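You operate a simulated robot arm through the tools that you are given. There is no shell and no other tool. Be economical: measure what you need, move in short steps, check, and stop when the job is done.

You run a simulated two-armed robot. Do the job below in one go: nothing can be reset, and whatever is moved stays where it is left.

Task
Run the tall actuator to OPEN, then back to SHUT, under power.
Fine: covers stay shut. Switch the 230 volt mains on, run each way once till it stops with its lamp lit, black knob back to STOP, mains off. No cover opens: leave the mains lock as it is.

The check looks at the end state, three seconds after you hand in, the way a careful person would. Anything else that was tipped, shoved, dropped, spilled or broken makes it a failure. Lids that push on must go on centred and level and be pressed home; caps that screw on are set level and turned clockwise until they are tight.

Robot
Two 7-joint arms with three-finger grippers on one trunk, on a base that drives. Base frame: it is fixed to the floor where the robot stands at the start and does not move with it; the origin is under the middle of the robot, x ahead of it, y to its left, z up. Readings come in mm, rad, newtons and seconds.
The left shoulder is at the start at [42, 154, 1007], the right one opposite. With the tool pointing down near the work surface each hand reaches from about 100 to 620 mm from the robot's upright axis, wherever it stands, measured 20 degrees to its own side. Places, roughly: big blue wheel [200, -1400, 1100]; black brake knob [400, -300, 1000]; black mains switch [400, 0, 1000]; black run knob [100, -900, 900]; brass torque dial [400, -500, 1100]; grey run knob [300, -600, 900]; mains lock barrel [400, 0, 1100]; orange mode slide [200, -1000, 1000]; red clutch lever [400, -1300, 1200]; small blue wheel [200, -800, 1000]; tall blue actuator [300, -900, 1000]. Payload 2.69 kg a hand.
The tool frame of a hand sits at the grasp point between the pads (the TCP): z along the fingers, y along the line on which they close. The tips reach 29 mm beyond it. The gripper opens to 120 mm. The gripper's body begins 78 mm behind the TCP.
Orientation is told as [roll, pitch, yaw] about the base's x, y, z axes, in that order, counted from this pose: with the fingers straight down and closing along the base's y, the tool's x points along the base's -x, its y along +y and its z along -z.

Tools
- The arms move only by the tool drive_tool. It takes "left_moves", "right_moves" or both (then of equal length, played together; a hand with none holds still); each is a list of rows, each a list of 7 numbers: the finger opening in mm, from 0 to 120, then the shift along the tool's x, y, z in mm, then the turn, a rotation vector about the tool's x, y, z in rad. In form: [[hand, x, y, z, rx, ry, rz], ...]. A call has 1 to 8 rows; each row is the pose to reach, as a shift and turn from the pose commanded when the call began, along the tool's axes at that moment. Each row takes 0.2 s and may step no farther than 50 mm and 0.15 rad from the row before; otherwise, or with a gripper value out of range, the whole call is refused. A pose out of reach is approached as far as the arm can. The call stops where the force on the tool passes 40 N (or 10 N more than at its start, if that is more) or the arm is blocked; 0.2 s more then pass. Each finger halts on what it meets, pressing with about 30 N; the grip force reading is that of the motor and also rises with nothing between the fingers. The clock runs only during rows and for 0.2 s after the last one: add rows that repeat a pose to give the fingers time. The reply holds the time, the measured pose of the TCP, the force on the tool along the base axes, the opening and the grip force, in the units named above and with some noise, with the torque about the TCP (base axes, N m) and any sound that the robot's microphone picked up.
- Cameras (640 x 400 px; columns grow to the right, rows downward): "scene" is now at [129.4, -64.7, 1164.8]; the picture's right is [-0.72, -0.70, 0.00], its down [-0.33, 0.34, -0.88] and it looks along [0.61, -0.63, -0.48] (base axes); focal length 214 px, centre (320, 200). "left" rides on the left gripper at [63, 0, -104] in its tool frame; the picture's right is [-0.01, 1.00, 0.00], its down [-0.83, 0.00, -0.56] and it looks along [-0.56, 0.00, 0.83] (tool axes); focal length 275 px, centre (320, 200). "right" rides on the right gripper at [63, 0, -104] in its tool frame; the picture's right is [0.00, 1.00, 0.00], its down [-0.83, 0.00, -0.56] and it looks along [-0.56, 0.00, 0.83] (tool axes); focal length 275 px, centre (320, 200). There is no depth. A picture from a camera that has moved, and an enlarged one, comes with that camera's place and axes in the base frame and with its lens.
- camera(camera): a new picture of that camera. No time passes.
- lift_body(by): slides the trunk up (or, below 0, down) by that many mm; the arms and the scene camera ride with it, the base frame stays. It gives what a move gives, with no picture.
- steer(legs): drives the robot by 1 to 6 legs, each [ahead, left, turn to the left] in mm, mm and rad, along the robot's own axes; the way and the turn of a leg run together, so that a leg with both is an arc; at most 1500 mm and 3.142 rad a leg. The arms and the cameras ride along, it lands a little off, and it stops where it bumps. It gives what a move gives.
- turn_head(pan, tilt): turns the head with the scene camera to pan (to the left, within 1.396 rad either way) and tilt (down, from -0.506 to 1.204), counted from straight ahead of the robot. It gives what a move gives.
- zoom(camera, box): a new picture of the part [left, top, right, bottom] of that camera's present view, enlarged. No time passes.
- hand_in(): hands the job in; it is judged then, once.

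Work in short steps. Places have to be worked out from the pictures, the camera data and where the tool is seen: move nearer, look again, correct. Check each grasp and each placing, and mend what went wrong. You have 120 turns and 88 pictures in all, those below and enlarged ones among them. Open the grippers and draw the arms clear of the work before you hand the job in, unless the task says otherwise; then end with one line.

The tools are called after "Request:" as name(argument=value, ...) on one line, values as JSON. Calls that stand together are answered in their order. drive_tool: Moves the arms, as the interface text tells. Its arguments: {"type":"object","properties":{"left_moves":{"type":"array"},"right_moves":{"type":"array"}},"required":[]} The other tools are called the same way: lift_body (by) slides the trunk up or down; steer (legs) drives the base; turn_head (pan, tilt) turns the head that bears the scene camera; camera (camera) takes a picture; zoom (camera, box) takes an enlarged picture of a part of a camera's view; hand_in () hands the job in.

At the start:

```text
clock: 0.0
left_position: [278.7, -43.2, 1095.1]
left_orientation: [0.001, -0.001, 0.001]
left_contact_force: [3.3, -0.5, -1.8]
left_moment: [0.03, 0.19, -0.04]
left_opening: 120.0
left_gripper_force: 0.0
right_position: [319.6, -382.9, 1131.8]
right_orientation: [-0.002, 0.0, 0.0]
right_contact_force: [-0.3, 0.3, -0.8]
right_moment: [-0.04, 0.04, 0.01]
right_opening: 119.7
right_gripper_force: 0.1
trunk travel left (down, up): [-375.0, 63.0]
robot x, y, heading: [2.3, 2.0, -0.006]
head pan, tilt: [-0.798, 0.504]
```

scene: 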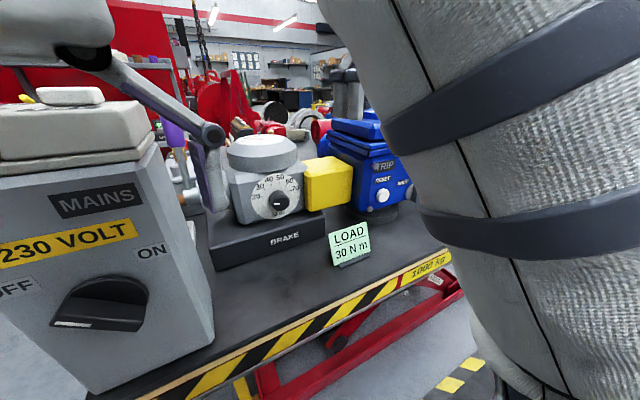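
right: 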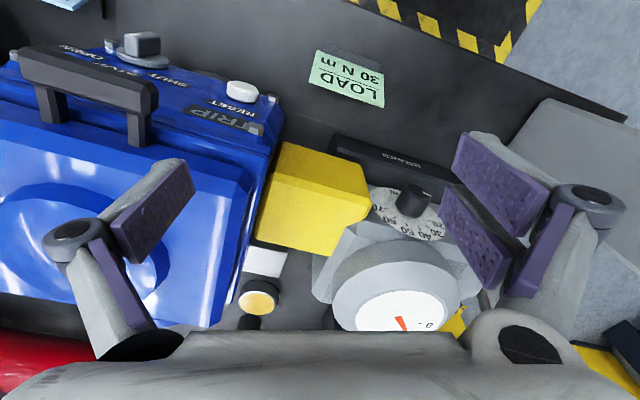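
left: 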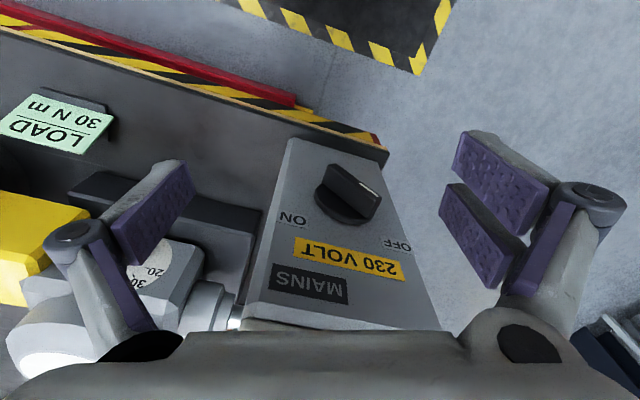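

The pictures show the mains box ahead and a blue actuator to the right, partly hidden by the right arm. I look around with the head before touching anything.

Request:
turn_head(pan=-1.35, tilt=0.3)

Request:
zoom(camera="right", box=[0, 0, 480, 340])

Request:
camera(camera="scene")

```text
clock: 1.0
left_position: [278.6, -43.6, 1094.7]
left_orientation: [-0.001, -0.002, 0.003]
left_contact_force: [-0.6, -1.0, 0.1]
left_moment: [0.01, 0.0, 0.0]
left_opening: 119.8
left_gripper_force: 0.3
right_position: [320.3, -382.7, 1131.1]
right_orientation: [-0.001, 0.0, 0.001]
right_contact_force: [-0.2, -0.4, 0.3]
right_moment: [0.02, 0.0, 0.01]
right_opening: 119.9
right_gripper_force: 0.0
trunk travel left (down, up): [-375.0, 63.0]
robot x, y, heading: [4.1, -0.3, -0.001]
head pan, tilt: [-1.349, 0.3]
```

```text
1.18 times, centred on (240, 170) of right
camera zoom: at [254.7, -383.4, 1237.2], right [0.0, 1.0, 0.0], down [0.83, 0.0, 0.56], along [0.56, 0.0, -0.83], focal length 324 px, centre (414, 235)
```

zoom: 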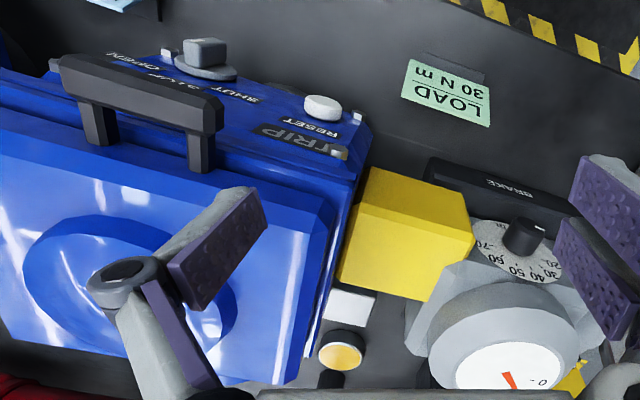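

```text
83 pictures are left
camera scene: at [86.5, -90.6, 1183.2], right [-0.98, -0.22, 0.0], down [-0.07, 0.29, -0.96], along [0.21, -0.93, -0.3], focal length 214 px, centre (320, 200)
```

scene: 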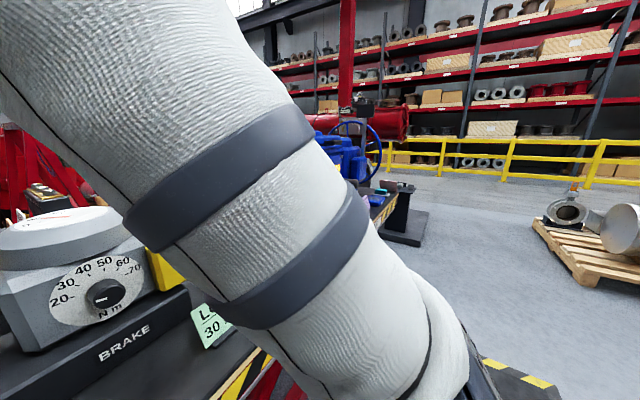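

The right arm blocks the view. I back off first, then drive right to face the tall actuator.

Request:
steer(legs=[[-350, 0, 0], [0, -750, 0]])

Request:
turn_head(pan=-0.2, tilt=0.3)

Request:
camera(camera="scene")

```text
clock: 9.0
left_position: [-68.7, -794.2, 1095.0]
left_orientation: [-0.001, -0.001, 0.005]
left_contact_force: [-0.2, 0.4, -0.3]
left_moment: [0.03, 0.03, -0.01]
left_opening: 119.8
left_gripper_force: 0.1
right_position: [-25.6, -1133.0, 1131.0]
right_orientation: [-0.001, 0.0, 0.002]
right_contact_force: [-0.1, 0.2, -0.4]
right_moment: [0.03, 0.0, 0.0]
right_opening: 119.7
right_gripper_force: 0.0
trunk travel left (down, up): [-375.0, 63.0]
robot x, y, heading: [-348.9, -750.4, 0.004]
head pan, tilt: [-1.349, 0.3]
```

```text
clock: 10.4
left_position: [-69.3, -793.7, 1094.8]
left_orientation: [0.001, -0.001, 0.004]
left_contact_force: [-0.8, -0.1, -0.1]
left_moment: [-0.01, -0.01, 0.01]
left_opening: 119.8
left_gripper_force: 0.1
right_position: [-26.7, -1133.4, 1132.0]
right_orientation: [0.0, 0.0, 0.005]
right_contact_force: [0.8, 1.2, -0.4]
right_moment: [-0.04, 0.01, 0.03]
right_opening: 119.9
right_gripper_force: 0.1
trunk travel left (down, up): [-375.0, 63.0]
robot x, y, heading: [-347.7, -751.6, 0.003]
head pan, tilt: [-0.201, 0.3]
```

```text
82 pictures are left
camera scene: at [-189.4, -769.3, 1183.2], right [-0.2, -0.98, 0.0], down [-0.29, 0.06, -0.96], along [0.94, -0.19, -0.3], focal length 214 px, centre (320, 200)
```

scene: 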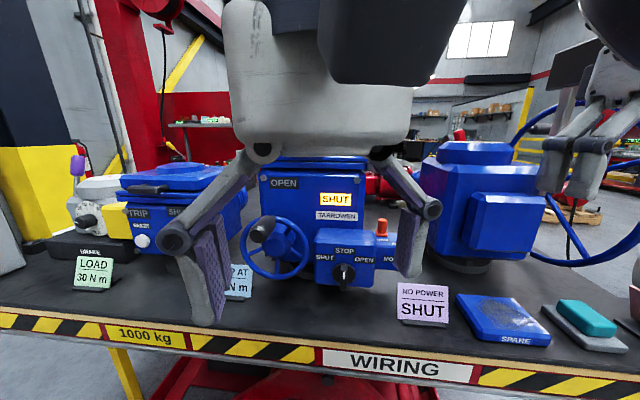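

The tall actuator is in the middle, with a black run knob reading SHUT/STOP/OPEN and an orange slide. I zoom in to read its markings.

Request:
zoom(camera="scene", box=[230, 150, 470, 330])

Request:
zoom(camera="scene", box=[60, 150, 260, 310])

Request:
camera(camera="left")

Request:
camera(camera="right")

```text
2.22 times, centred on (350, 240) of scene
camera zoom: at [-189.4, -769.3, 1183.2], right [-0.2, -0.98, 0.0], down [-0.29, 0.06, -0.96], along [0.94, -0.19, -0.3], focal length 477 px, centre (253, 111)
```

zoom: 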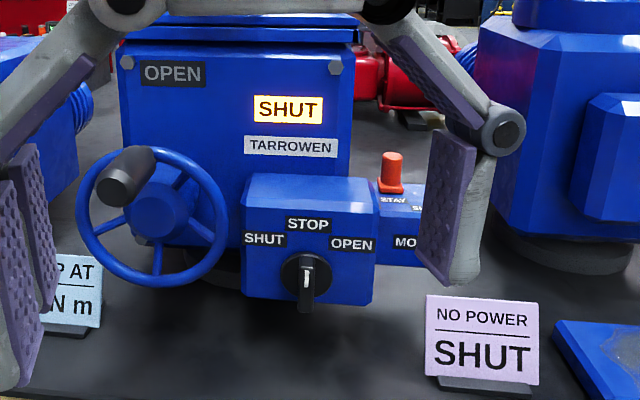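

```text
2.50 times, centred on (160, 230) of scene
camera zoom: at [-189.4, -769.3, 1183.2], right [-0.2, -0.98, 0.0], down [-0.29, 0.06, -0.96], along [0.94, -0.19, -0.3], focal length 536 px, centre (720, 125)
```

zoom: 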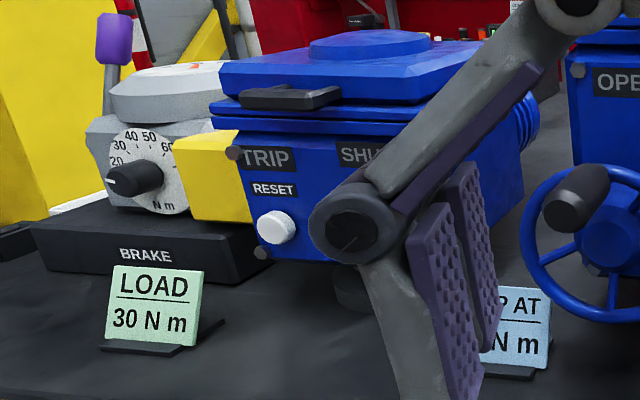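

```text
79 pictures are left
camera left: at [-131.3, -794.7, 1198.8], right [0.0, 1.0, 0.0], down [0.83, 0.0, 0.56], along [0.56, 0.0, -0.83], focal length 275 px, centre (320, 200)
```

left: 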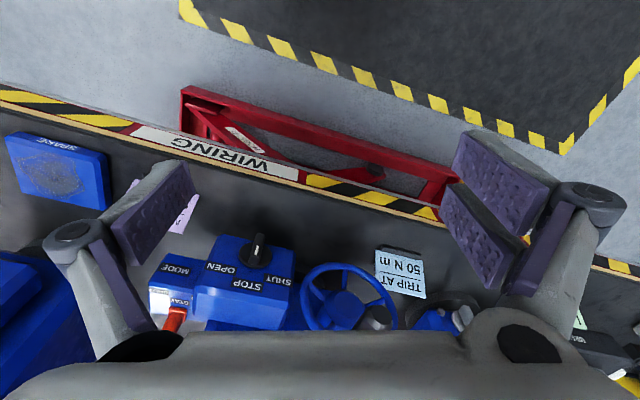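

```text
78 pictures are left
camera right: at [-90.9, -1134.2, 1237.3], right [-0.01, 1.0, 0.0], down [0.83, 0.01, 0.56], along [0.56, 0.0, -0.83], focal length 275 px, centre (320, 200)
```

right: 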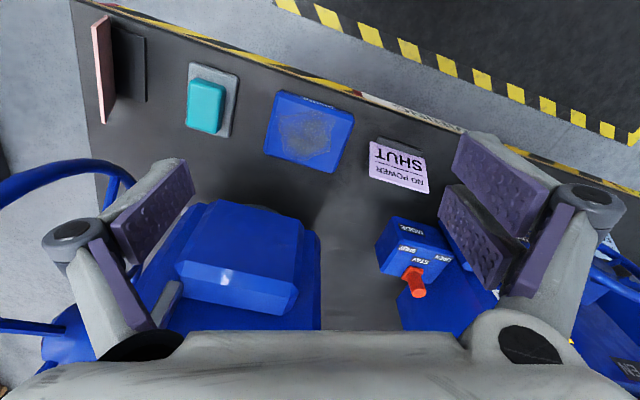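

Mode slide and STAY/SHUT tags will be read closely. I shift the left hand out to the left and the right one outwards so the scene camera gets a clear view.

Request:
drive_tool(left_moves=[[60, 0, 45, -20, 0, 0, 0], [60, 0, 90, -40, 0, 0, 0], [60, 0, 135, -60, 0, 0, 0], [60, 0, 180, -80, 0, 0, 0], [60, 0, 220, -80, 0, 0, 0]])

Request:
zoom(camera="scene", box=[240, 160, 440, 290])

Request:
zoom(camera="right", box=[350, 200, 500, 320])

Request:
camera(camera="scene")

```text
clock: 11.6
left_position: [-63.7, -592.2, 1133.3]
left_orientation: [0.0, -0.002, 0.003]
left_contact_force: [0.0, 1.1, -0.2]
left_moment: [-0.01, 0.02, 0.02]
left_opening: 59.8
left_gripper_force: 0.0
left hand out of reach, approached as far as the arm can: row 4, 5
right_position: [-24.5, -1132.6, 1132.6]
right_orientation: [0.0, 0.0, 0.003]
right_contact_force: [-0.7, 0.0, 0.3]
right_moment: [-0.01, 0.0, 0.01]
right_opening: 120.0
right_gripper_force: 0.1
trunk travel left (down, up): [-375.0, 63.0]
robot x, y, heading: [-346.0, -752.8, 0.005]
head pan, tilt: [-0.201, 0.3]
```

```text
3.08 times, centred on (340, 225) of scene
camera zoom: at [-189.3, -768.6, 1183.2], right [-0.2, -0.98, 0.0], down [-0.29, 0.06, -0.96], along [0.94, -0.19, -0.3], focal length 660 px, centre (258, 123)
```

zoom: 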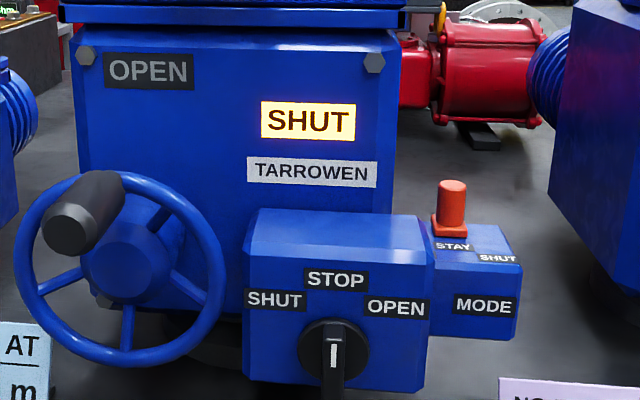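

```text
3.33 times, centred on (425, 260) of right
camera zoom: at [-90.9, -1133.5, 1237.4], right [-0.01, 1.0, 0.0], down [0.83, 0.01, 0.56], along [0.56, 0.0, -0.83], focal length 918 px, centre (-30, 0)
```

zoom: 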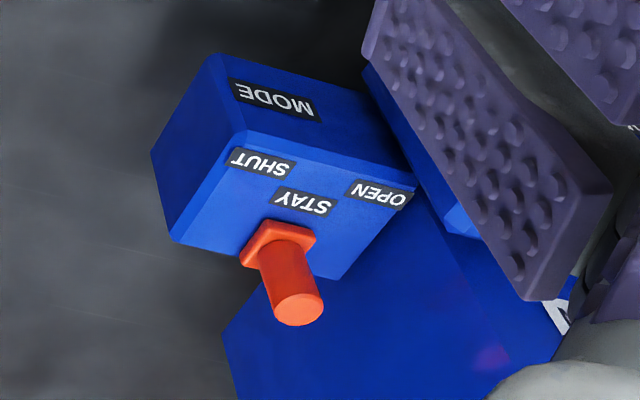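

```text
75 pictures are left
camera scene: at [-189.3, -768.6, 1183.2], right [-0.2, -0.98, 0.0], down [-0.29, 0.06, -0.96], along [0.94, -0.19, -0.3], focal length 214 px, centre (320, 200)
```

scene: 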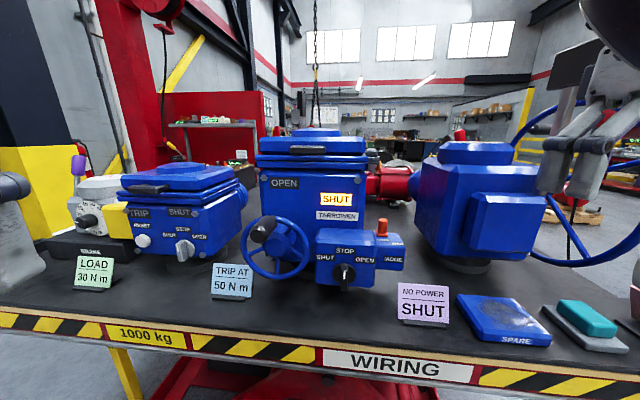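

The tall unit's knob points up to STOP, SHUT lamp lit. I check the short unit's grey knob before the mains goes on.

Request:
zoom(camera="scene", box=[60, 160, 260, 290])

Request:
camera(camera="left")

```text
3.08 times, centred on (160, 225) of scene
camera zoom: at [-189.3, -768.6, 1183.2], right [-0.2, -0.98, 0.0], down [-0.29, 0.06, -0.96], along [0.94, -0.19, -0.3], focal length 660 px, centre (812, 123)
```

zoom: 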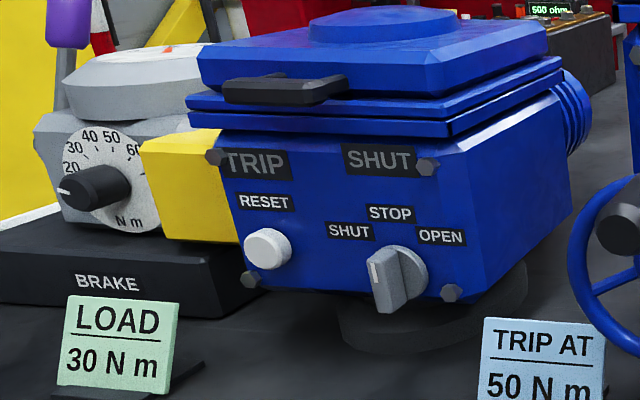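

```text
73 pictures are left
camera left: at [-126.5, -591.9, 1237.3], right [0.0, 1.0, 0.0], down [0.83, 0.0, 0.56], along [0.56, 0.0, -0.83], focal length 275 px, centre (320, 200)
```

left: 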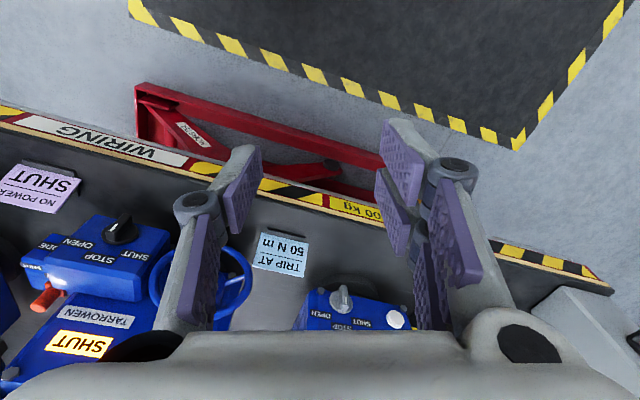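

Grey knob is at STOP. Triangulating the first pictures, the mains knob tip is near [343, -20, 1003], and the bench is yawed about 18°. I go back towards the start, stopping short, to look at the mains box.

Request:
steer(legs=[[0, 753, 0], [200, 0, 0]])

Request:
turn_head(pan=-0.1, tilt=0.4)

Request:
camera(camera="scene")

Request:
camera(camera="left")

```text
clock: 19.0
left_position: [137.9, 165.4, 1133.6]
left_orientation: [-0.001, -0.002, -0.001]
left_contact_force: [0.3, 0.4, 1.0]
left_moment: [-0.01, 0.04, -0.02]
left_opening: 59.8
left_gripper_force: 0.1
right_position: [171.7, -375.2, 1132.7]
right_orientation: [0.0, 0.0, -0.001]
right_contact_force: [-0.4, -0.4, -0.2]
right_moment: [0.0, 0.03, -0.01]
right_opening: 120.1
right_gripper_force: 0.0
trunk travel left (down, up): [-375.0, 63.0]
robot x, y, heading: [-146.0, 8.0, -0.001]
head pan, tilt: [-0.201, 0.3]
```

```text
clock: 19.7
left_position: [137.6, 166.2, 1135.2]
left_orientation: [-0.002, -0.001, 0.0]
left_contact_force: [-0.1, 0.7, -0.1]
left_moment: [-0.02, -0.01, 0.0]
left_opening: 60.0
left_gripper_force: 0.1
right_position: [171.6, -375.4, 1132.8]
right_orientation: [0.0, 0.001, -0.002]
right_contact_force: [-0.7, -1.1, 0.1]
right_moment: [-0.02, -0.01, 0.0]
right_opening: 120.0
right_gripper_force: 0.1
trunk travel left (down, up): [-375.0, 63.0]
robot x, y, heading: [-146.9, 12.2, -0.005]
head pan, tilt: [-0.099, 0.4]
```

```text
72 pictures are left
camera scene: at [11.1, -0.7, 1174.0], right [-0.1, -0.99, 0.0], down [-0.39, 0.04, -0.92], along [0.92, -0.09, -0.39], focal length 214 px, centre (320, 200)
```

scene: 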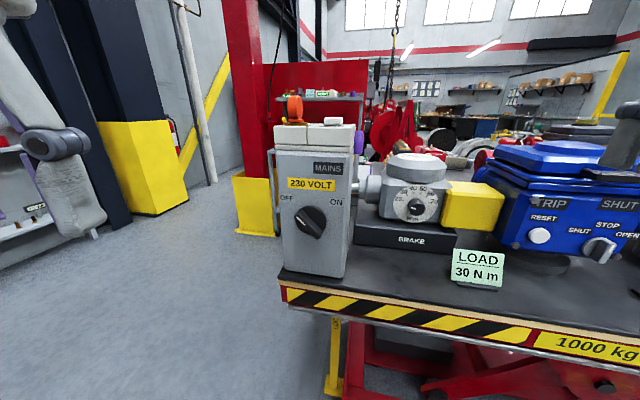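

```text
71 pictures are left
camera left: at [74.2, 165.7, 1237.6], right [0.01, 1.0, 0.0], down [0.83, 0.0, 0.56], along [0.56, -0.01, -0.83], focal length 275 px, centre (320, 200)
```

left: 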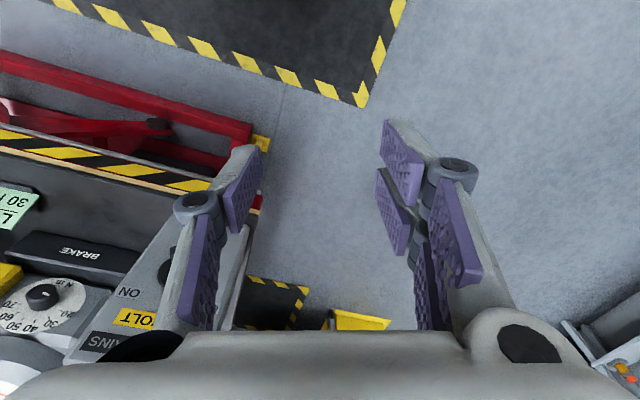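

Request:
zoom(camera="scene", box=[250, 110, 410, 290])

```text
2.22 times, centred on (330, 200) of scene
camera zoom: at [11.1, -0.7, 1174.0], right [-0.1, -0.99, 0.0], down [-0.39, 0.04, -0.92], along [0.92, -0.09, -0.39], focal length 477 px, centre (298, 200)
```

zoom: 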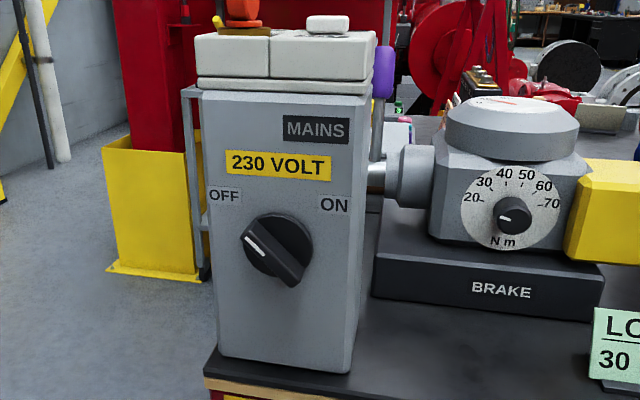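

The switch points up-left to OFF and its face is vertical, yawed about 0.3 rad. I turn the robot square to the bench with the knob about 450 mm ahead in line with the left shoulder.

Request:
steer(legs=[[15, -40, -0.3]])

Request:
drive_tool(left_moves=[[60, 0, 0, 0, 0, -0.14, 0], [60, 0, 0, 5, 0, -0.28, 0], [60, 0, 0, 10, 0, -0.42, 0], [60, 0, 0, 15, 0, -0.56, 0], [60, 0, 0, 20, 0, -0.7, 0], [60, 0, 0, 25, 0, -0.84, 0], [60, 0, 0, 30, 0, -0.98, 0], [60, 0, 0, 35, 0, -1.12, 0]])

Request:
camera(camera="left")

Request:
camera(camera="scene")

```text
clock: 21.1
left_position: [179.3, 33.2, 1133.7]
left_orientation: [-0.002, -0.003, -0.3]
left_contact_force: [-0.4, -0.4, -0.1]
left_moment: [0.0, 0.0, 0.03]
left_opening: 60.2
left_gripper_force: 0.1
right_position: [53.6, -494.0, 1132.0]
right_orientation: [-0.002, 0.0, -0.3]
right_contact_force: [0.5, -0.6, -0.5]
right_moment: [-0.03, -0.02, 0.0]
right_opening: 119.9
right_gripper_force: 0.1
trunk travel left (down, up): [-375.0, 63.0]
robot x, y, heading: [-137.9, -34.6, -0.308]
head pan, tilt: [-0.099, 0.4]
```

```text
clock: 22.9
left_position: [182.3, 21.7, 1124.4]
left_orientation: [-0.005, -1.123, -0.296]
left_contact_force: [-0.5, 0.3, 0.3]
left_moment: [-0.01, 0.0, -0.01]
left_opening: 60.0
left_gripper_force: 0.1
left hand out of reach, approached as far as the arm can: row 8
right_position: [54.5, -495.7, 1131.5]
right_orientation: [0.0, 0.0, -0.3]
right_contact_force: [-0.2, -0.6, 0.3]
right_moment: [0.01, -0.02, -0.01]
right_opening: 120.3
right_gripper_force: 0.0
trunk travel left (down, up): [-375.0, 63.0]
robot x, y, heading: [-138.2, -32.9, -0.299]
head pan, tilt: [-0.099, 0.4]
```

```text
69 pictures are left
camera left: at [67.1, 58.3, 1111.3], right [0.3, 0.95, 0.0], down [-0.13, 0.04, 0.99], along [0.95, -0.29, 0.14], focal length 275 px, centre (320, 200)
```

left: 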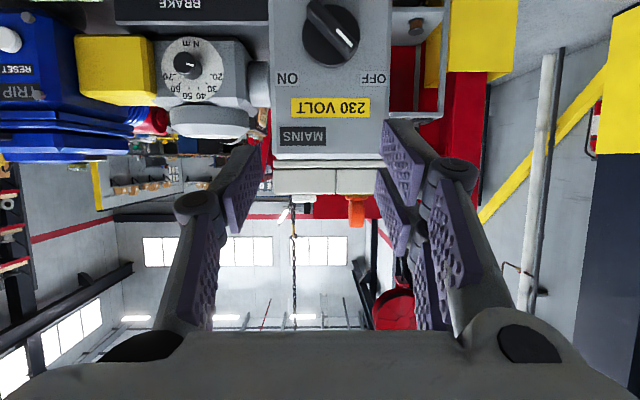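

```text
68 pictures are left
camera scene: at [10.0, -88.6, 1174.0], right [-0.39, -0.92, 0.0], down [-0.36, 0.15, -0.92], along [0.85, -0.36, -0.39], focal length 214 px, centre (320, 200)
```

scene: 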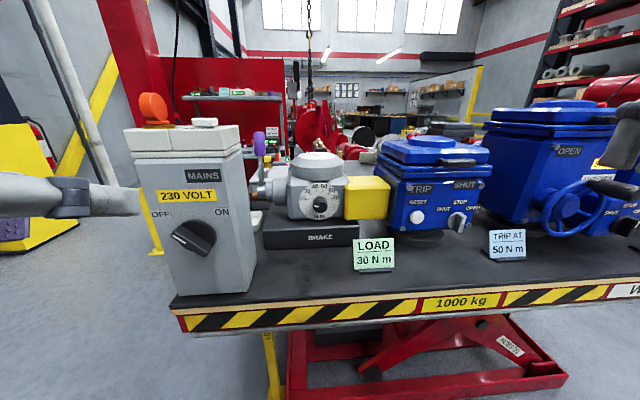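

The knob is at about [354, -17, 987]. I move the left hand down and forward to stand about 90 mm off it, levelling the tool.

Request:
drive_tool(left_moves=[[60, 21, 4, 34, 0, -0.11, 0], [60, 42, 7, 68, 0, -0.22, 0], [60, 64, 11, 103, 0, -0.33, 0], [60, 85, 14, 137, 0, -0.45, 0], [60, 85, 14, 137, 0, -0.45, 0]])

Request:
drive_tool(left_moves=[[60, 0, 0, 0, 0, 0, -0.14], [60, 0, 0, 0, 0, 0, -0.28], [60, 0, 0, 0, 0, 0, -0.42], [60, 0, 0, 0, 0, 0, -0.56], [60, 0, 0, 0, 0, 0, -0.7], [60, 0, 0, 0, 0, 0, -0.785], [60, 0, 0, 0, 0, 0, -0.785]])

Request:
camera(camera="left")

Request:
zoom(camera="scene", box=[80, 110, 280, 310])

```text
clock: 23.9
left_position: [319.7, -74.9, 1033.8]
left_orientation: [-0.64, -1.549, 0.344]
left_contact_force: [-12.9, 4.4, 2.9]
left_moment: [0.05, -0.15, 0.49]
left_opening: 62.7
left_gripper_force: 1.5
left hand out of reach, approached as far as the arm can: row 1, 2, 3, 4
right_position: [54.7, -493.8, 1131.1]
right_orientation: [0.001, 0.001, -0.298]
right_contact_force: [0.5, -0.5, -0.2]
right_moment: [0.01, 0.06, 0.0]
right_opening: 119.9
right_gripper_force: 0.2
trunk travel left (down, up): [-375.0, 63.0]
robot x, y, heading: [-138.8, -37.7, -0.305]
head pan, tilt: [-0.099, 0.4]
stopped in row 4 (left hand): the force on the tool passed its limit at 81 N (the readings are from after the stop); the commanded pose is now the measured one
```

```text
clock: 25.4
left_position: [319.8, -75.5, 1033.4]
left_orientation: [-1.544, -0.772, 1.255]
left_contact_force: [-8.3, 6.8, 4.1]
left_moment: [0.2, 0.13, 0.37]
left_opening: 62.9
left_gripper_force: 2.0
right_position: [53.2, -494.1, 1131.7]
right_orientation: [-0.001, 0.0, -0.3]
right_contact_force: [0.8, 0.3, -1.1]
right_moment: [0.01, -0.01, 0.03]
right_opening: 120.0
right_gripper_force: 0.2
trunk travel left (down, up): [-375.0, 63.0]
robot x, y, heading: [-137.9, -32.8, -0.299]
head pan, tilt: [-0.099, 0.4]
```

```text
67 pictures are left
camera left: at [207.5, -87.8, 990.8], right [0.19, 0.67, -0.71], down [-0.35, 0.73, 0.59], along [0.92, 0.13, 0.37], focal length 275 px, centre (320, 200)
```

left: 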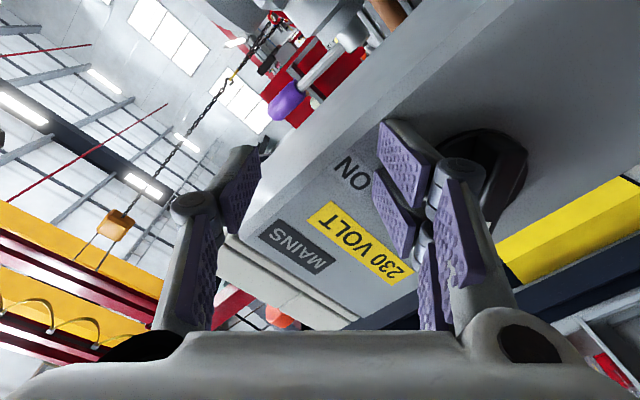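

```text
2.00 times, centred on (180, 210) of scene
camera zoom: at [9.0, -87.3, 1174.2], right [-0.39, -0.92, 0.0], down [-0.36, 0.15, -0.92], along [0.85, -0.36, -0.39], focal length 429 px, centre (600, 180)
```

zoom: 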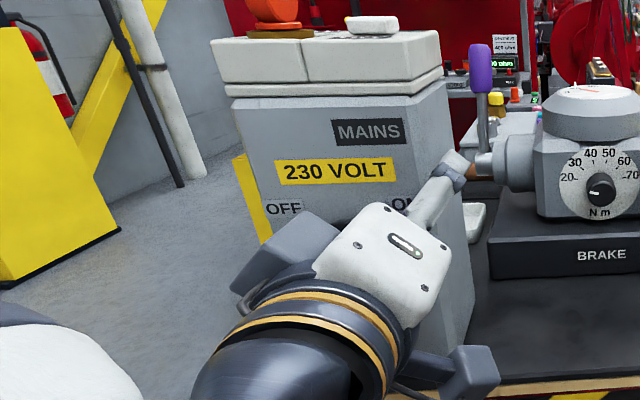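

The arm strayed because of reach and touched the box. I draw straight back and check whether the box shifted.

Request:
drive_tool(left_moves=[[60, 0, 0, -30, 0, 0, 0], [60, 0, 0, -65, 0, 0, 0], [60, 0, 0, -100, 0, 0, 0], [60, 0, 0, -100, 0, 0, 0]])

Request:
camera(camera="scene")

Request:
camera(camera="left")

```text
clock: 26.4
left_position: [255.0, -108.7, 1056.5]
left_orientation: [-1.541, -0.772, 1.254]
left_contact_force: [1.0, -0.3, 0.1]
left_moment: [-0.02, -0.03, 0.01]
left_opening: 60.0
left_gripper_force: 0.1
left hand out of reach, approached as far as the arm can: row 1, 2, 3, 4
right_position: [55.0, -493.8, 1130.5]
right_orientation: [-0.001, 0.0, -0.298]
right_contact_force: [0.7, 0.4, 0.3]
right_moment: [0.0, -0.01, -0.01]
right_opening: 120.0
right_gripper_force: 0.1
trunk travel left (down, up): [-375.0, 63.0]
robot x, y, heading: [-139.6, -35.3, -0.304]
head pan, tilt: [-0.099, 0.4]
```

```text
65 pictures are left
camera scene: at [10.8, -88.0, 1173.9], right [-0.39, -0.92, 0.0], down [-0.36, 0.15, -0.92], along [0.85, -0.36, -0.39], focal length 214 px, centre (320, 200)
```

scene: 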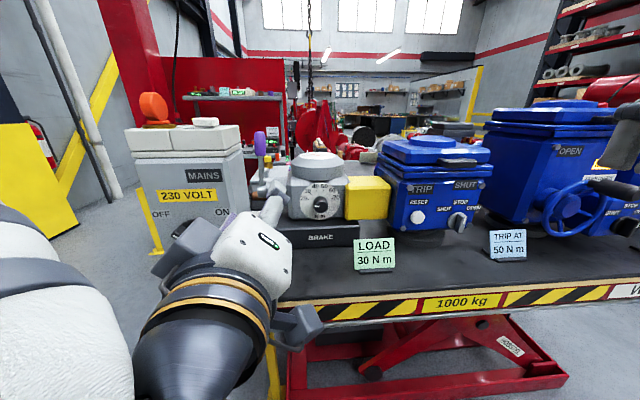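

```text
64 pictures are left
camera left: at [141.2, -121.9, 1013.8], right [0.19, 0.68, -0.71], down [-0.35, 0.72, 0.6], along [0.92, 0.13, 0.37], focal length 275 px, centre (320, 200)
```

left: 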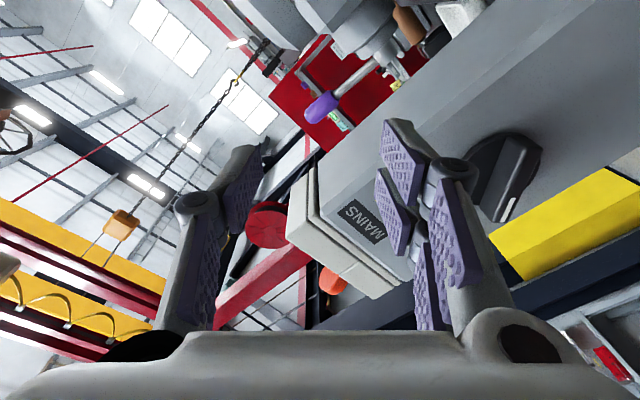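

The box and labels are just where they were. The hand was too close in for a level tool, so I back the base off 190 mm and look again.

Request:
steer(legs=[[-190, 0, 0]])

Request:
drive_tool(left_moves=[[60, 0, 0, 30, 0, 0, 0], [60, 0, 0, 60, 0, 0, 0]])

```text
clock: 28.0
left_position: [71.4, -53.1, 1056.6]
left_orientation: [-1.543, -0.774, 1.254]
left_contact_force: [-1.2, 0.8, 1.3]
left_moment: [-0.04, -0.02, 0.0]
left_opening: 59.8
left_gripper_force: 0.0
right_position: [-128.3, -437.2, 1131.6]
right_orientation: [0.0, 0.0, -0.302]
right_contact_force: [-0.4, 0.1, -0.4]
right_moment: [-0.03, -0.06, 0.03]
right_opening: 120.0
right_gripper_force: 0.1
trunk travel left (down, up): [-375.0, 63.0]
robot x, y, heading: [-321.8, 25.5, -0.301]
head pan, tilt: [-0.099, 0.4]
```

```text
clock: 28.6
left_position: [130.0, -71.4, 1054.1]
left_orientation: [-1.543, -0.774, 1.251]
left_contact_force: [-0.8, 0.1, 0.2]
left_moment: [0.0, 0.0, -0.04]
left_opening: 59.7
left_gripper_force: 0.1
right_position: [-127.8, -437.4, 1131.5]
right_orientation: [0.0, 0.002, -0.301]
right_contact_force: [0.6, 0.1, -0.4]
right_moment: [0.01, -0.01, 0.0]
right_opening: 120.0
right_gripper_force: 0.1
trunk travel left (down, up): [-375.0, 63.0]
robot x, y, heading: [-321.3, 20.9, -0.307]
head pan, tilt: [-0.099, 0.4]
```

Now the tool pose follows commands again. I move to about 100 mm in front of the knob, laterally first.

Request:
drive_tool(left_moves=[[60, -12, 44, 0, 0, 0, 0], [60, -24, 87, 0, 0, 0, 0], [60, -36, 131, 0, 0, 0, 0], [60, -36, 131, 45, 0, 0, 0], [60, -36, 131, 80, 0, 0, 0], [60, -36, 131, 80, 0, 0, 0]])

Request:
camera(camera="left")

Request:
camera(camera="scene")

```text
clock: 30.0
left_position: [227.5, 0.1, 1015.2]
left_orientation: [-1.517, -0.777, 1.248]
left_contact_force: [-0.2, 0.3, 0.0]
left_moment: [0.01, -0.01, 0.0]
left_opening: 59.9
left_gripper_force: 0.0
left hand out of reach, approached as far as the arm can: row 2, 3, 4, 5, 6
right_position: [-128.5, -437.0, 1132.1]
right_orientation: [0.0, 0.001, -0.302]
right_contact_force: [-0.1, 0.5, -0.3]
right_moment: [0.01, 0.0, -0.01]
right_opening: 120.3
right_gripper_force: 0.0
trunk travel left (down, up): [-375.0, 63.0]
robot x, y, heading: [-318.8, 25.7, -0.299]
head pan, tilt: [-0.099, 0.4]
```

```text
63 pictures are left
camera left: at [114.0, -13.7, 974.8], right [0.17, 0.68, -0.71], down [-0.35, 0.72, 0.6], along [0.92, 0.14, 0.36], focal length 275 px, centre (320, 200)
```

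left: 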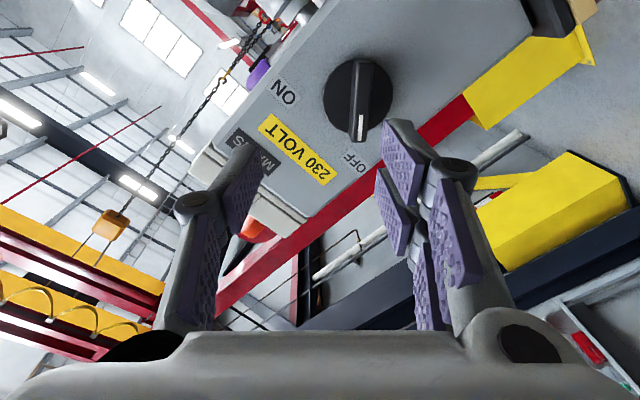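

```text
62 pictures are left
camera scene: at [-172.1, -31.6, 1174.0], right [-0.39, -0.92, 0.0], down [-0.36, 0.15, -0.92], along [0.85, -0.36, -0.39], focal length 214 px, centre (320, 200)
```

scene: 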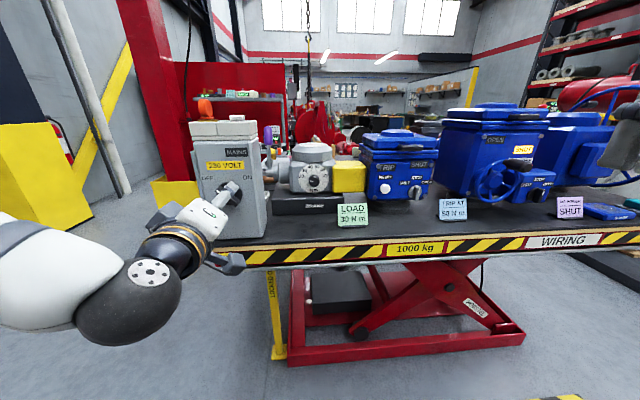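

The bar lines up with the fingers. I continue: centre on the knob and go closer, still short of contact.

Request:
drive_tool(left_moves=[[60, 0, 0, 40, 0, 0, 0], [60, 2, 18, 46, 0, 0, 0], [60, 5, 35, 46, 0, 0, 0], [60, 5, 35, 46, 0, 0, 0]])

Request:
camera(camera="left")

```text
clock: 31.0
left_position: [268.8, -14.9, 1018.8]
left_orientation: [-1.514, -0.775, 1.248]
left_contact_force: [0.4, -0.7, -0.3]
left_moment: [-0.02, 0.0, 0.0]
left_opening: 60.0
left_gripper_force: 0.0
left hand out of reach, approached as far as the arm can: row 1, 2, 3, 4
right_position: [-129.4, -437.2, 1130.6]
right_orientation: [0.001, 0.001, -0.302]
right_contact_force: [-0.3, -0.1, -0.1]
right_moment: [0.0, -0.06, 0.04]
right_opening: 119.9
right_gripper_force: 0.0
trunk travel left (down, up): [-375.0, 63.0]
robot x, y, heading: [-320.8, 22.9, -0.303]
head pan, tilt: [-0.099, 0.4]
```

```text
61 pictures are left
camera left: at [154.7, -29.2, 977.7], right [0.17, 0.68, -0.71], down [-0.35, 0.72, 0.61], along [0.92, 0.14, 0.36], focal length 275 px, centre (320, 200)
```

left: 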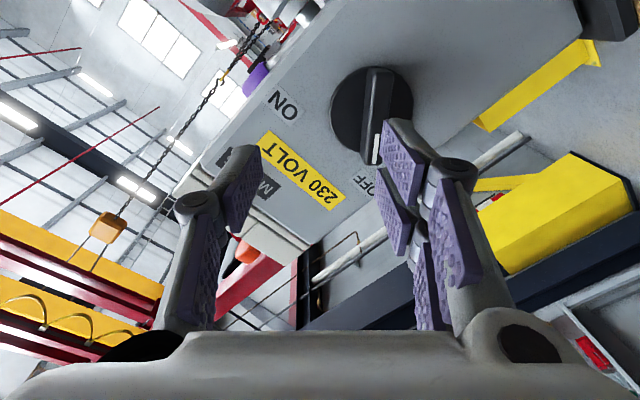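

The knob bar lies about 40 mm along tool +y (left and down). The arm won't go there itself, so I use trunk and base for that shift.

Request:
lift_body(by=-28)

Request:
steer(legs=[[0, 28, 0]])

Request:
camera(camera="left")

```text
clock: 31.7
left_position: [277.1, -18.2, 950.9]
left_orientation: [-1.416, -0.771, 1.18]
left_contact_force: [-0.5, -0.7, -0.4]
left_moment: [-0.01, -0.01, 0.0]
left_opening: 60.0
left_gripper_force: 0.1
right_position: [-127.7, -438.0, 1103.4]
right_orientation: [0.002, -0.001, -0.301]
right_contact_force: [0.0, -0.6, 1.2]
right_moment: [0.03, 0.0, 0.01]
right_opening: 120.0
right_gripper_force: 0.0
trunk travel left (down, up): [-347.0, 91.0]
robot x, y, heading: [-322.7, 25.1, -0.298]
head pan, tilt: [-0.099, 0.4]
```

```text
clock: 32.6
left_position: [285.5, 9.1, 950.0]
left_orientation: [-1.417, -0.77, 1.179]
left_contact_force: [-0.3, -0.1, -0.5]
left_moment: [0.02, -0.02, -0.04]
left_opening: 60.0
left_gripper_force: 0.0
right_position: [-119.7, -410.4, 1104.3]
right_orientation: [-0.001, 0.002, -0.301]
right_contact_force: [-0.5, 0.5, 0.3]
right_moment: [-0.01, -0.01, 0.04]
right_opening: 119.8
right_gripper_force: 0.0
trunk travel left (down, up): [-347.0, 91.0]
robot x, y, heading: [-308.0, 52.2, -0.3]
head pan, tilt: [-0.099, 0.4]
```

```text
60 pictures are left
camera left: at [168.7, -4.1, 916.8], right [0.12, 0.7, -0.71], down [-0.3, 0.7, 0.64], along [0.94, 0.14, 0.3], focal length 275 px, centre (320, 200)
```

left: 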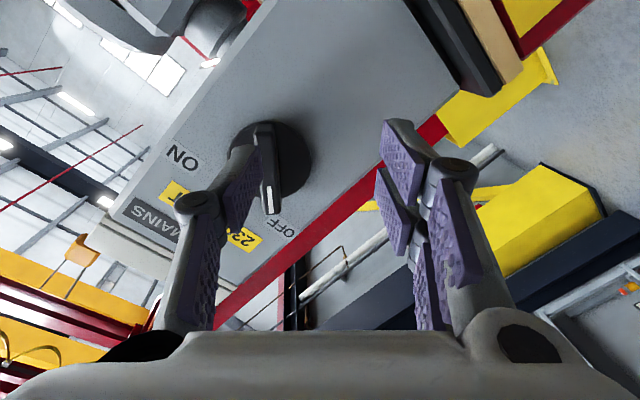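

Now the hand has settled lower than wanted ([285, 9, 950]); the bar is about 33 mm on the other side. I correct by arm.

Request:
drive_tool(left_moves=[[60, -12, -15, 0, 0, 0, 0], [60, -22, -31, 0, 0, 0, 0], [60, -22, -31, 0, 0, 0, 0]])

Request:
camera(camera="left")

```text
clock: 33.4
left_position: [286.2, 0.6, 988.3]
left_orientation: [-1.417, -0.771, 1.178]
left_contact_force: [-1.2, -1.0, 0.7]
left_moment: [0.01, -0.02, -0.01]
left_opening: 60.2
left_gripper_force: 0.0
right_position: [-119.6, -411.4, 1104.0]
right_orientation: [-0.001, 0.0, -0.299]
right_contact_force: [-0.2, 0.5, -0.1]
right_moment: [-0.02, 0.06, 0.0]
right_opening: 119.8
right_gripper_force: 0.1
trunk travel left (down, up): [-347.0, 91.0]
robot x, y, heading: [-315.4, 50.1, -0.301]
head pan, tilt: [-0.099, 0.4]
```

```text
59 pictures are left
camera left: at [170.9, -11.6, 954.6], right [0.12, 0.7, -0.71], down [-0.3, 0.7, 0.64], along [0.94, 0.14, 0.3], focal length 275 px, centre (320, 200)
```

left: 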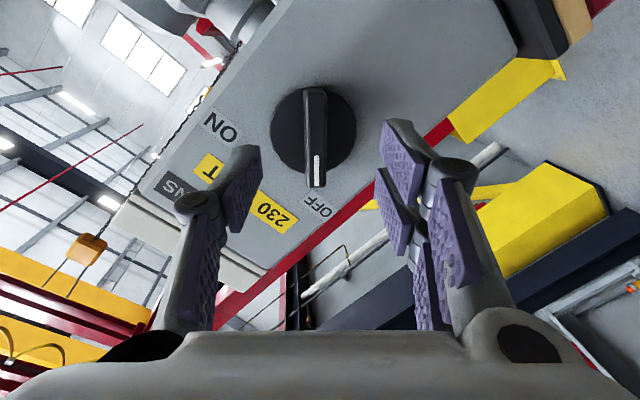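

Well centred on the bar and reachable. I advance about 38 mm and look before closing.

Request:
drive_tool(left_moves=[[60, 0, 0, 13, 0, 0, 0], [60, 0, 0, 26, 0, 0, 0], [60, -1, 0, 38, 0, 0, 0], [60, -1, 0, 38, 0, 0, 0]])

Request:
camera(camera="left")

Request:
zoom(camera="scene", box=[150, 100, 310, 260])

```text
clock: 34.4
left_position: [323.9, -8.5, 983.7]
left_orientation: [-1.418, -0.771, 1.181]
left_contact_force: [0.1, 0.3, 0.3]
left_moment: [-0.06, -0.01, 0.04]
left_opening: 60.0
left_gripper_force: 0.1
right_position: [-120.3, -411.4, 1103.3]
right_orientation: [0.0, 0.002, -0.304]
right_contact_force: [-0.7, 0.7, -0.7]
right_moment: [-0.01, 0.0, -0.02]
right_opening: 120.0
right_gripper_force: 0.0
trunk travel left (down, up): [-347.0, 91.0]
robot x, y, heading: [-310.6, 46.4, -0.305]
head pan, tilt: [-0.099, 0.4]
```

```text
58 pictures are left
camera left: at [207.3, -21.6, 950.8], right [0.12, 0.7, -0.7], down [-0.3, 0.7, 0.64], along [0.94, 0.14, 0.3], focal length 275 px, centre (320, 200)
```

left: 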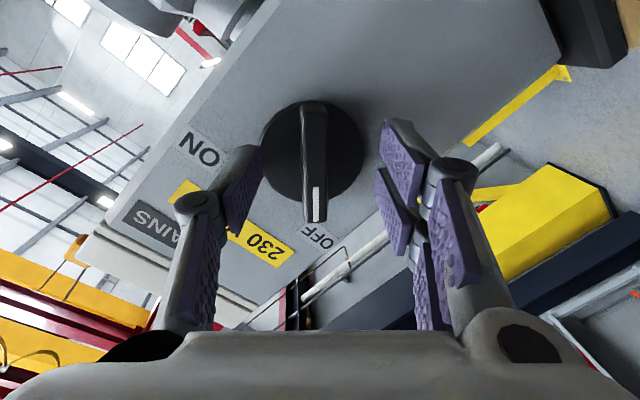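

```text
2.50 times, centred on (230, 180) of scene
camera zoom: at [-150.0, -9.7, 1140.9], right [-0.39, -0.92, 0.0], down [-0.36, 0.15, -0.92], along [0.85, -0.36, -0.39], focal length 536 px, centre (545, 250)
```

zoom: 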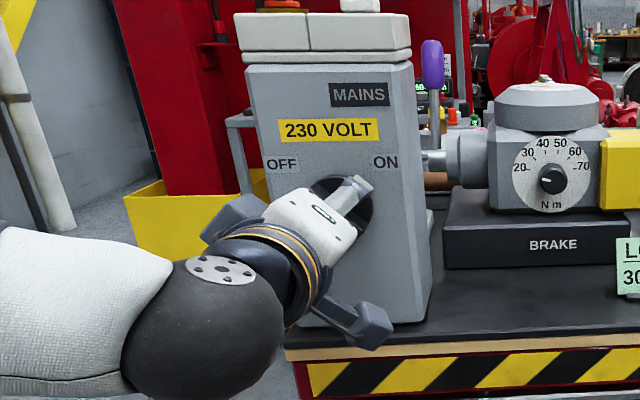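

The fingertips are almost at the face level of the knob's disc. I draw back 8 mm and close on the bar.

Request:
drive_tool(left_moves=[[60, 0, 0, -8, 0, 0, 0], [40, 0, 0, -8, 0, 0, 0], [20, 0, 0, -8, 0, 0, 0], [0, 0, 0, -8, 0, 0, 0], [0, 0, 0, -8, 0, 0, 0]])

Request:
camera(camera="left")

```text
clock: 35.6
left_position: [314.3, -8.6, 986.5]
left_orientation: [-1.419, -0.773, 1.18]
left_contact_force: [3.6, -6.7, 10.2]
left_moment: [0.93, -0.06, -0.87]
left_opening: 13.0
left_gripper_force: 39.4
right_position: [-120.4, -411.9, 1103.0]
right_orientation: [0.0, 0.001, -0.301]
right_contact_force: [-0.1, 1.3, 0.0]
right_moment: [0.0, -0.05, 0.0]
right_opening: 120.0
right_gripper_force: 0.0
trunk travel left (down, up): [-347.0, 91.0]
robot x, y, heading: [-307.7, 48.8, -0.303]
head pan, tilt: [-0.099, 0.4]
```

```text
56 pictures are left
camera left: at [199.3, -20.6, 952.9], right [0.13, 0.7, -0.7], down [-0.3, 0.7, 0.64], along [0.94, 0.13, 0.3], focal length 275 px, centre (320, 200)
```

left: 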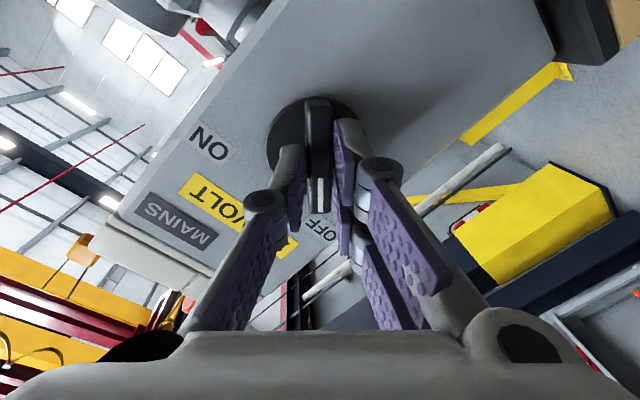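

Gripped on the 13 mm bar. I now turn it clockwise about the knob axis in small rows, first about 60°.

Request:
drive_tool(left_moves=[[0, 0.1, -0.8, 0, -0.01, -0.01, 0.13], [0, 0.2, -1.5, 0, -0.02, -0.02, 0.26], [0, 0.4, -2.3, 0, -0.03, -0.03, 0.39], [0, 0.8, -3, 0, -0.038, -0.038, 0.52], [0, 1.2, -3.6, 0, -0.048, -0.048, 0.65], [0, 1.7, -4.2, 0, -0.058, -0.058, 0.78], [0, 2.3, -4.7, 0, -0.067, -0.067, 0.91], [0, 3, -5.2, 0, -0.077, -0.077, 1.04]])

Request:
camera(camera="left")

```text
clock: 37.4
left_position: [315.2, -8.6, 986.0]
left_orientation: [1.335, -1.307, -1.532]
left_contact_force: [-4.9, 12.4, -4.6]
left_moment: [-0.24, -0.56, 0.06]
left_opening: 13.1
left_gripper_force: 39.5
right_position: [-121.1, -410.5, 1104.8]
right_orientation: [-0.002, 0.0, -0.299]
right_contact_force: [0.1, 0.1, 0.0]
right_moment: [0.01, 0.04, -0.02]
right_opening: 120.1
right_gripper_force: 0.0
trunk travel left (down, up): [-347.0, 91.0]
robot x, y, heading: [-313.4, 51.0, -0.305]
head pan, tilt: [-0.099, 0.4]
```

```text
55 pictures are left
camera left: at [212.6, 27.0, 930.2], right [0.2, 0.95, 0.26], down [-0.54, -0.12, 0.84], along [0.82, -0.3, 0.49], focal length 275 px, centre (320, 200)
```

left: 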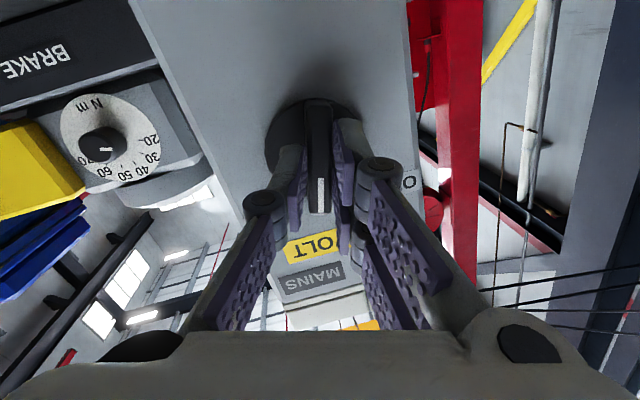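

The knob has turned with the hand by 60°. I turn the remaining 30°, with a little extra against the stop.

Request:
drive_tool(left_moves=[[0, 0.2, -0.5, 0, -0.008, -0.008, 0.12], [0, 0.4, -1, 0, -0.016, -0.016, 0.24], [0, 0.7, -1.4, 0, -0.024, -0.024, 0.36], [0, 1, -1.8, 0, -0.032, -0.032, 0.48], [0, 1.3, -2.1, 0, -0.04, -0.04, 0.57]])

Request:
camera(camera="left")

```text
clock: 38.6
left_position: [314.7, -8.2, 983.8]
left_orientation: [1.562, -0.749, -1.739]
left_contact_force: [-0.3, 28.7, -5.7]
left_moment: [-1.4, 0.66, 0.62]
left_opening: 13.9
left_gripper_force: 40.4
right_position: [-118.5, -407.9, 1104.9]
right_orientation: [-0.002, 0.001, -0.3]
right_contact_force: [0.2, -0.2, 0.3]
right_moment: [-0.02, 0.0, 0.0]
right_opening: 120.0
right_gripper_force: 0.2
trunk travel left (down, up): [-347.0, 91.0]
robot x, y, heading: [-311.3, 50.1, -0.299]
head pan, tilt: [-0.099, 0.4]
```

```text
54 pictures are left
camera left: at [220.5, 54.5, 942.0], right [0.12, 0.67, 0.73], down [-0.65, -0.51, 0.57], along [0.75, -0.55, 0.37], focal length 275 px, centre (320, 200)
```

left: 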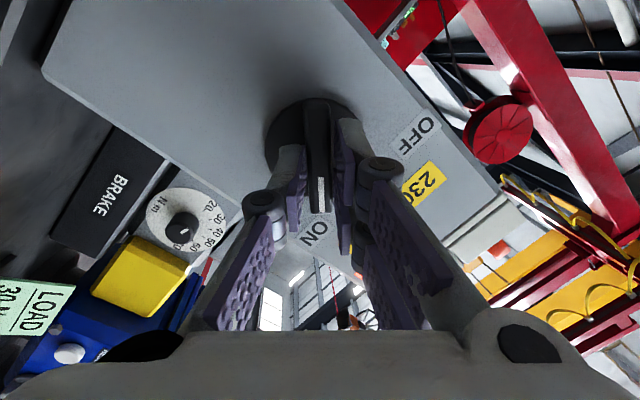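

The pointer now points at ON. I open, retract, and check it.

Request:
drive_tool(left_moves=[[20, 0, 0, 0, 0, 0, 0], [50, 0, 0, 0, 0, 0, 0], [60, 0, 0, -30, 0, 0, 0], [60, 0, 0, -60, 0, 0, 0], [60, 0, 0, -100, 0, 0, 0], [60, 0, 0, -100, 0, 0, 0]])

Request:
camera(camera="left")

Request:
camera(camera="scene")

```text
clock: 40.0
left_position: [215.4, 4.0, 984.2]
left_orientation: [1.565, -0.744, -1.744]
left_contact_force: [-0.2, -0.1, -0.5]
left_moment: [0.01, -0.03, 0.0]
left_opening: 59.9
left_gripper_force: 0.0
right_position: [-119.7, -411.6, 1102.7]
right_orientation: [-0.001, 0.002, -0.301]
right_contact_force: [0.2, -0.7, 0.9]
right_moment: [0.03, -0.04, -0.03]
right_opening: 119.9
right_gripper_force: 0.1
trunk travel left (down, up): [-347.0, 91.0]
robot x, y, heading: [-311.5, 48.0, -0.304]
head pan, tilt: [-0.099, 0.4]
```

```text
53 pictures are left
camera left: at [121.1, 67.7, 942.3], right [0.12, 0.66, 0.74], down [-0.65, -0.51, 0.56], along [0.75, -0.55, 0.37], focal length 275 px, centre (320, 200)
```

left: 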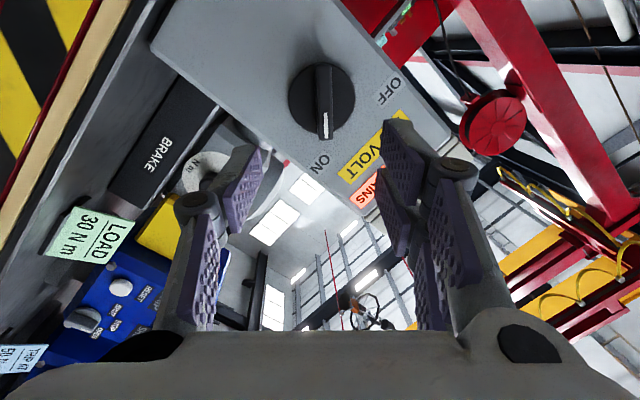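

```text
52 pictures are left
camera scene: at [-149.8, -9.8, 1140.9], right [-0.39, -0.92, 0.0], down [-0.36, 0.15, -0.92], along [0.85, -0.36, -0.39], focal length 214 px, centre (320, 200)
```

scene: 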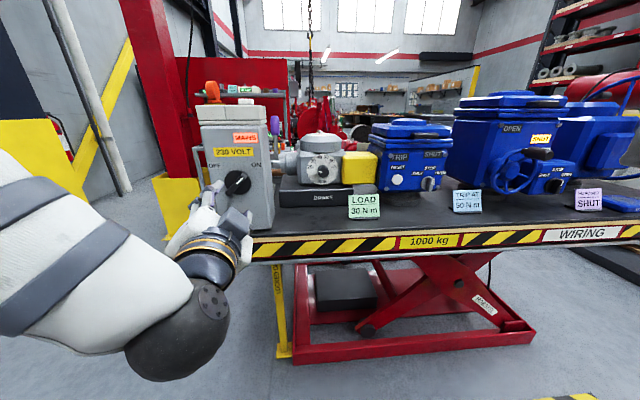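

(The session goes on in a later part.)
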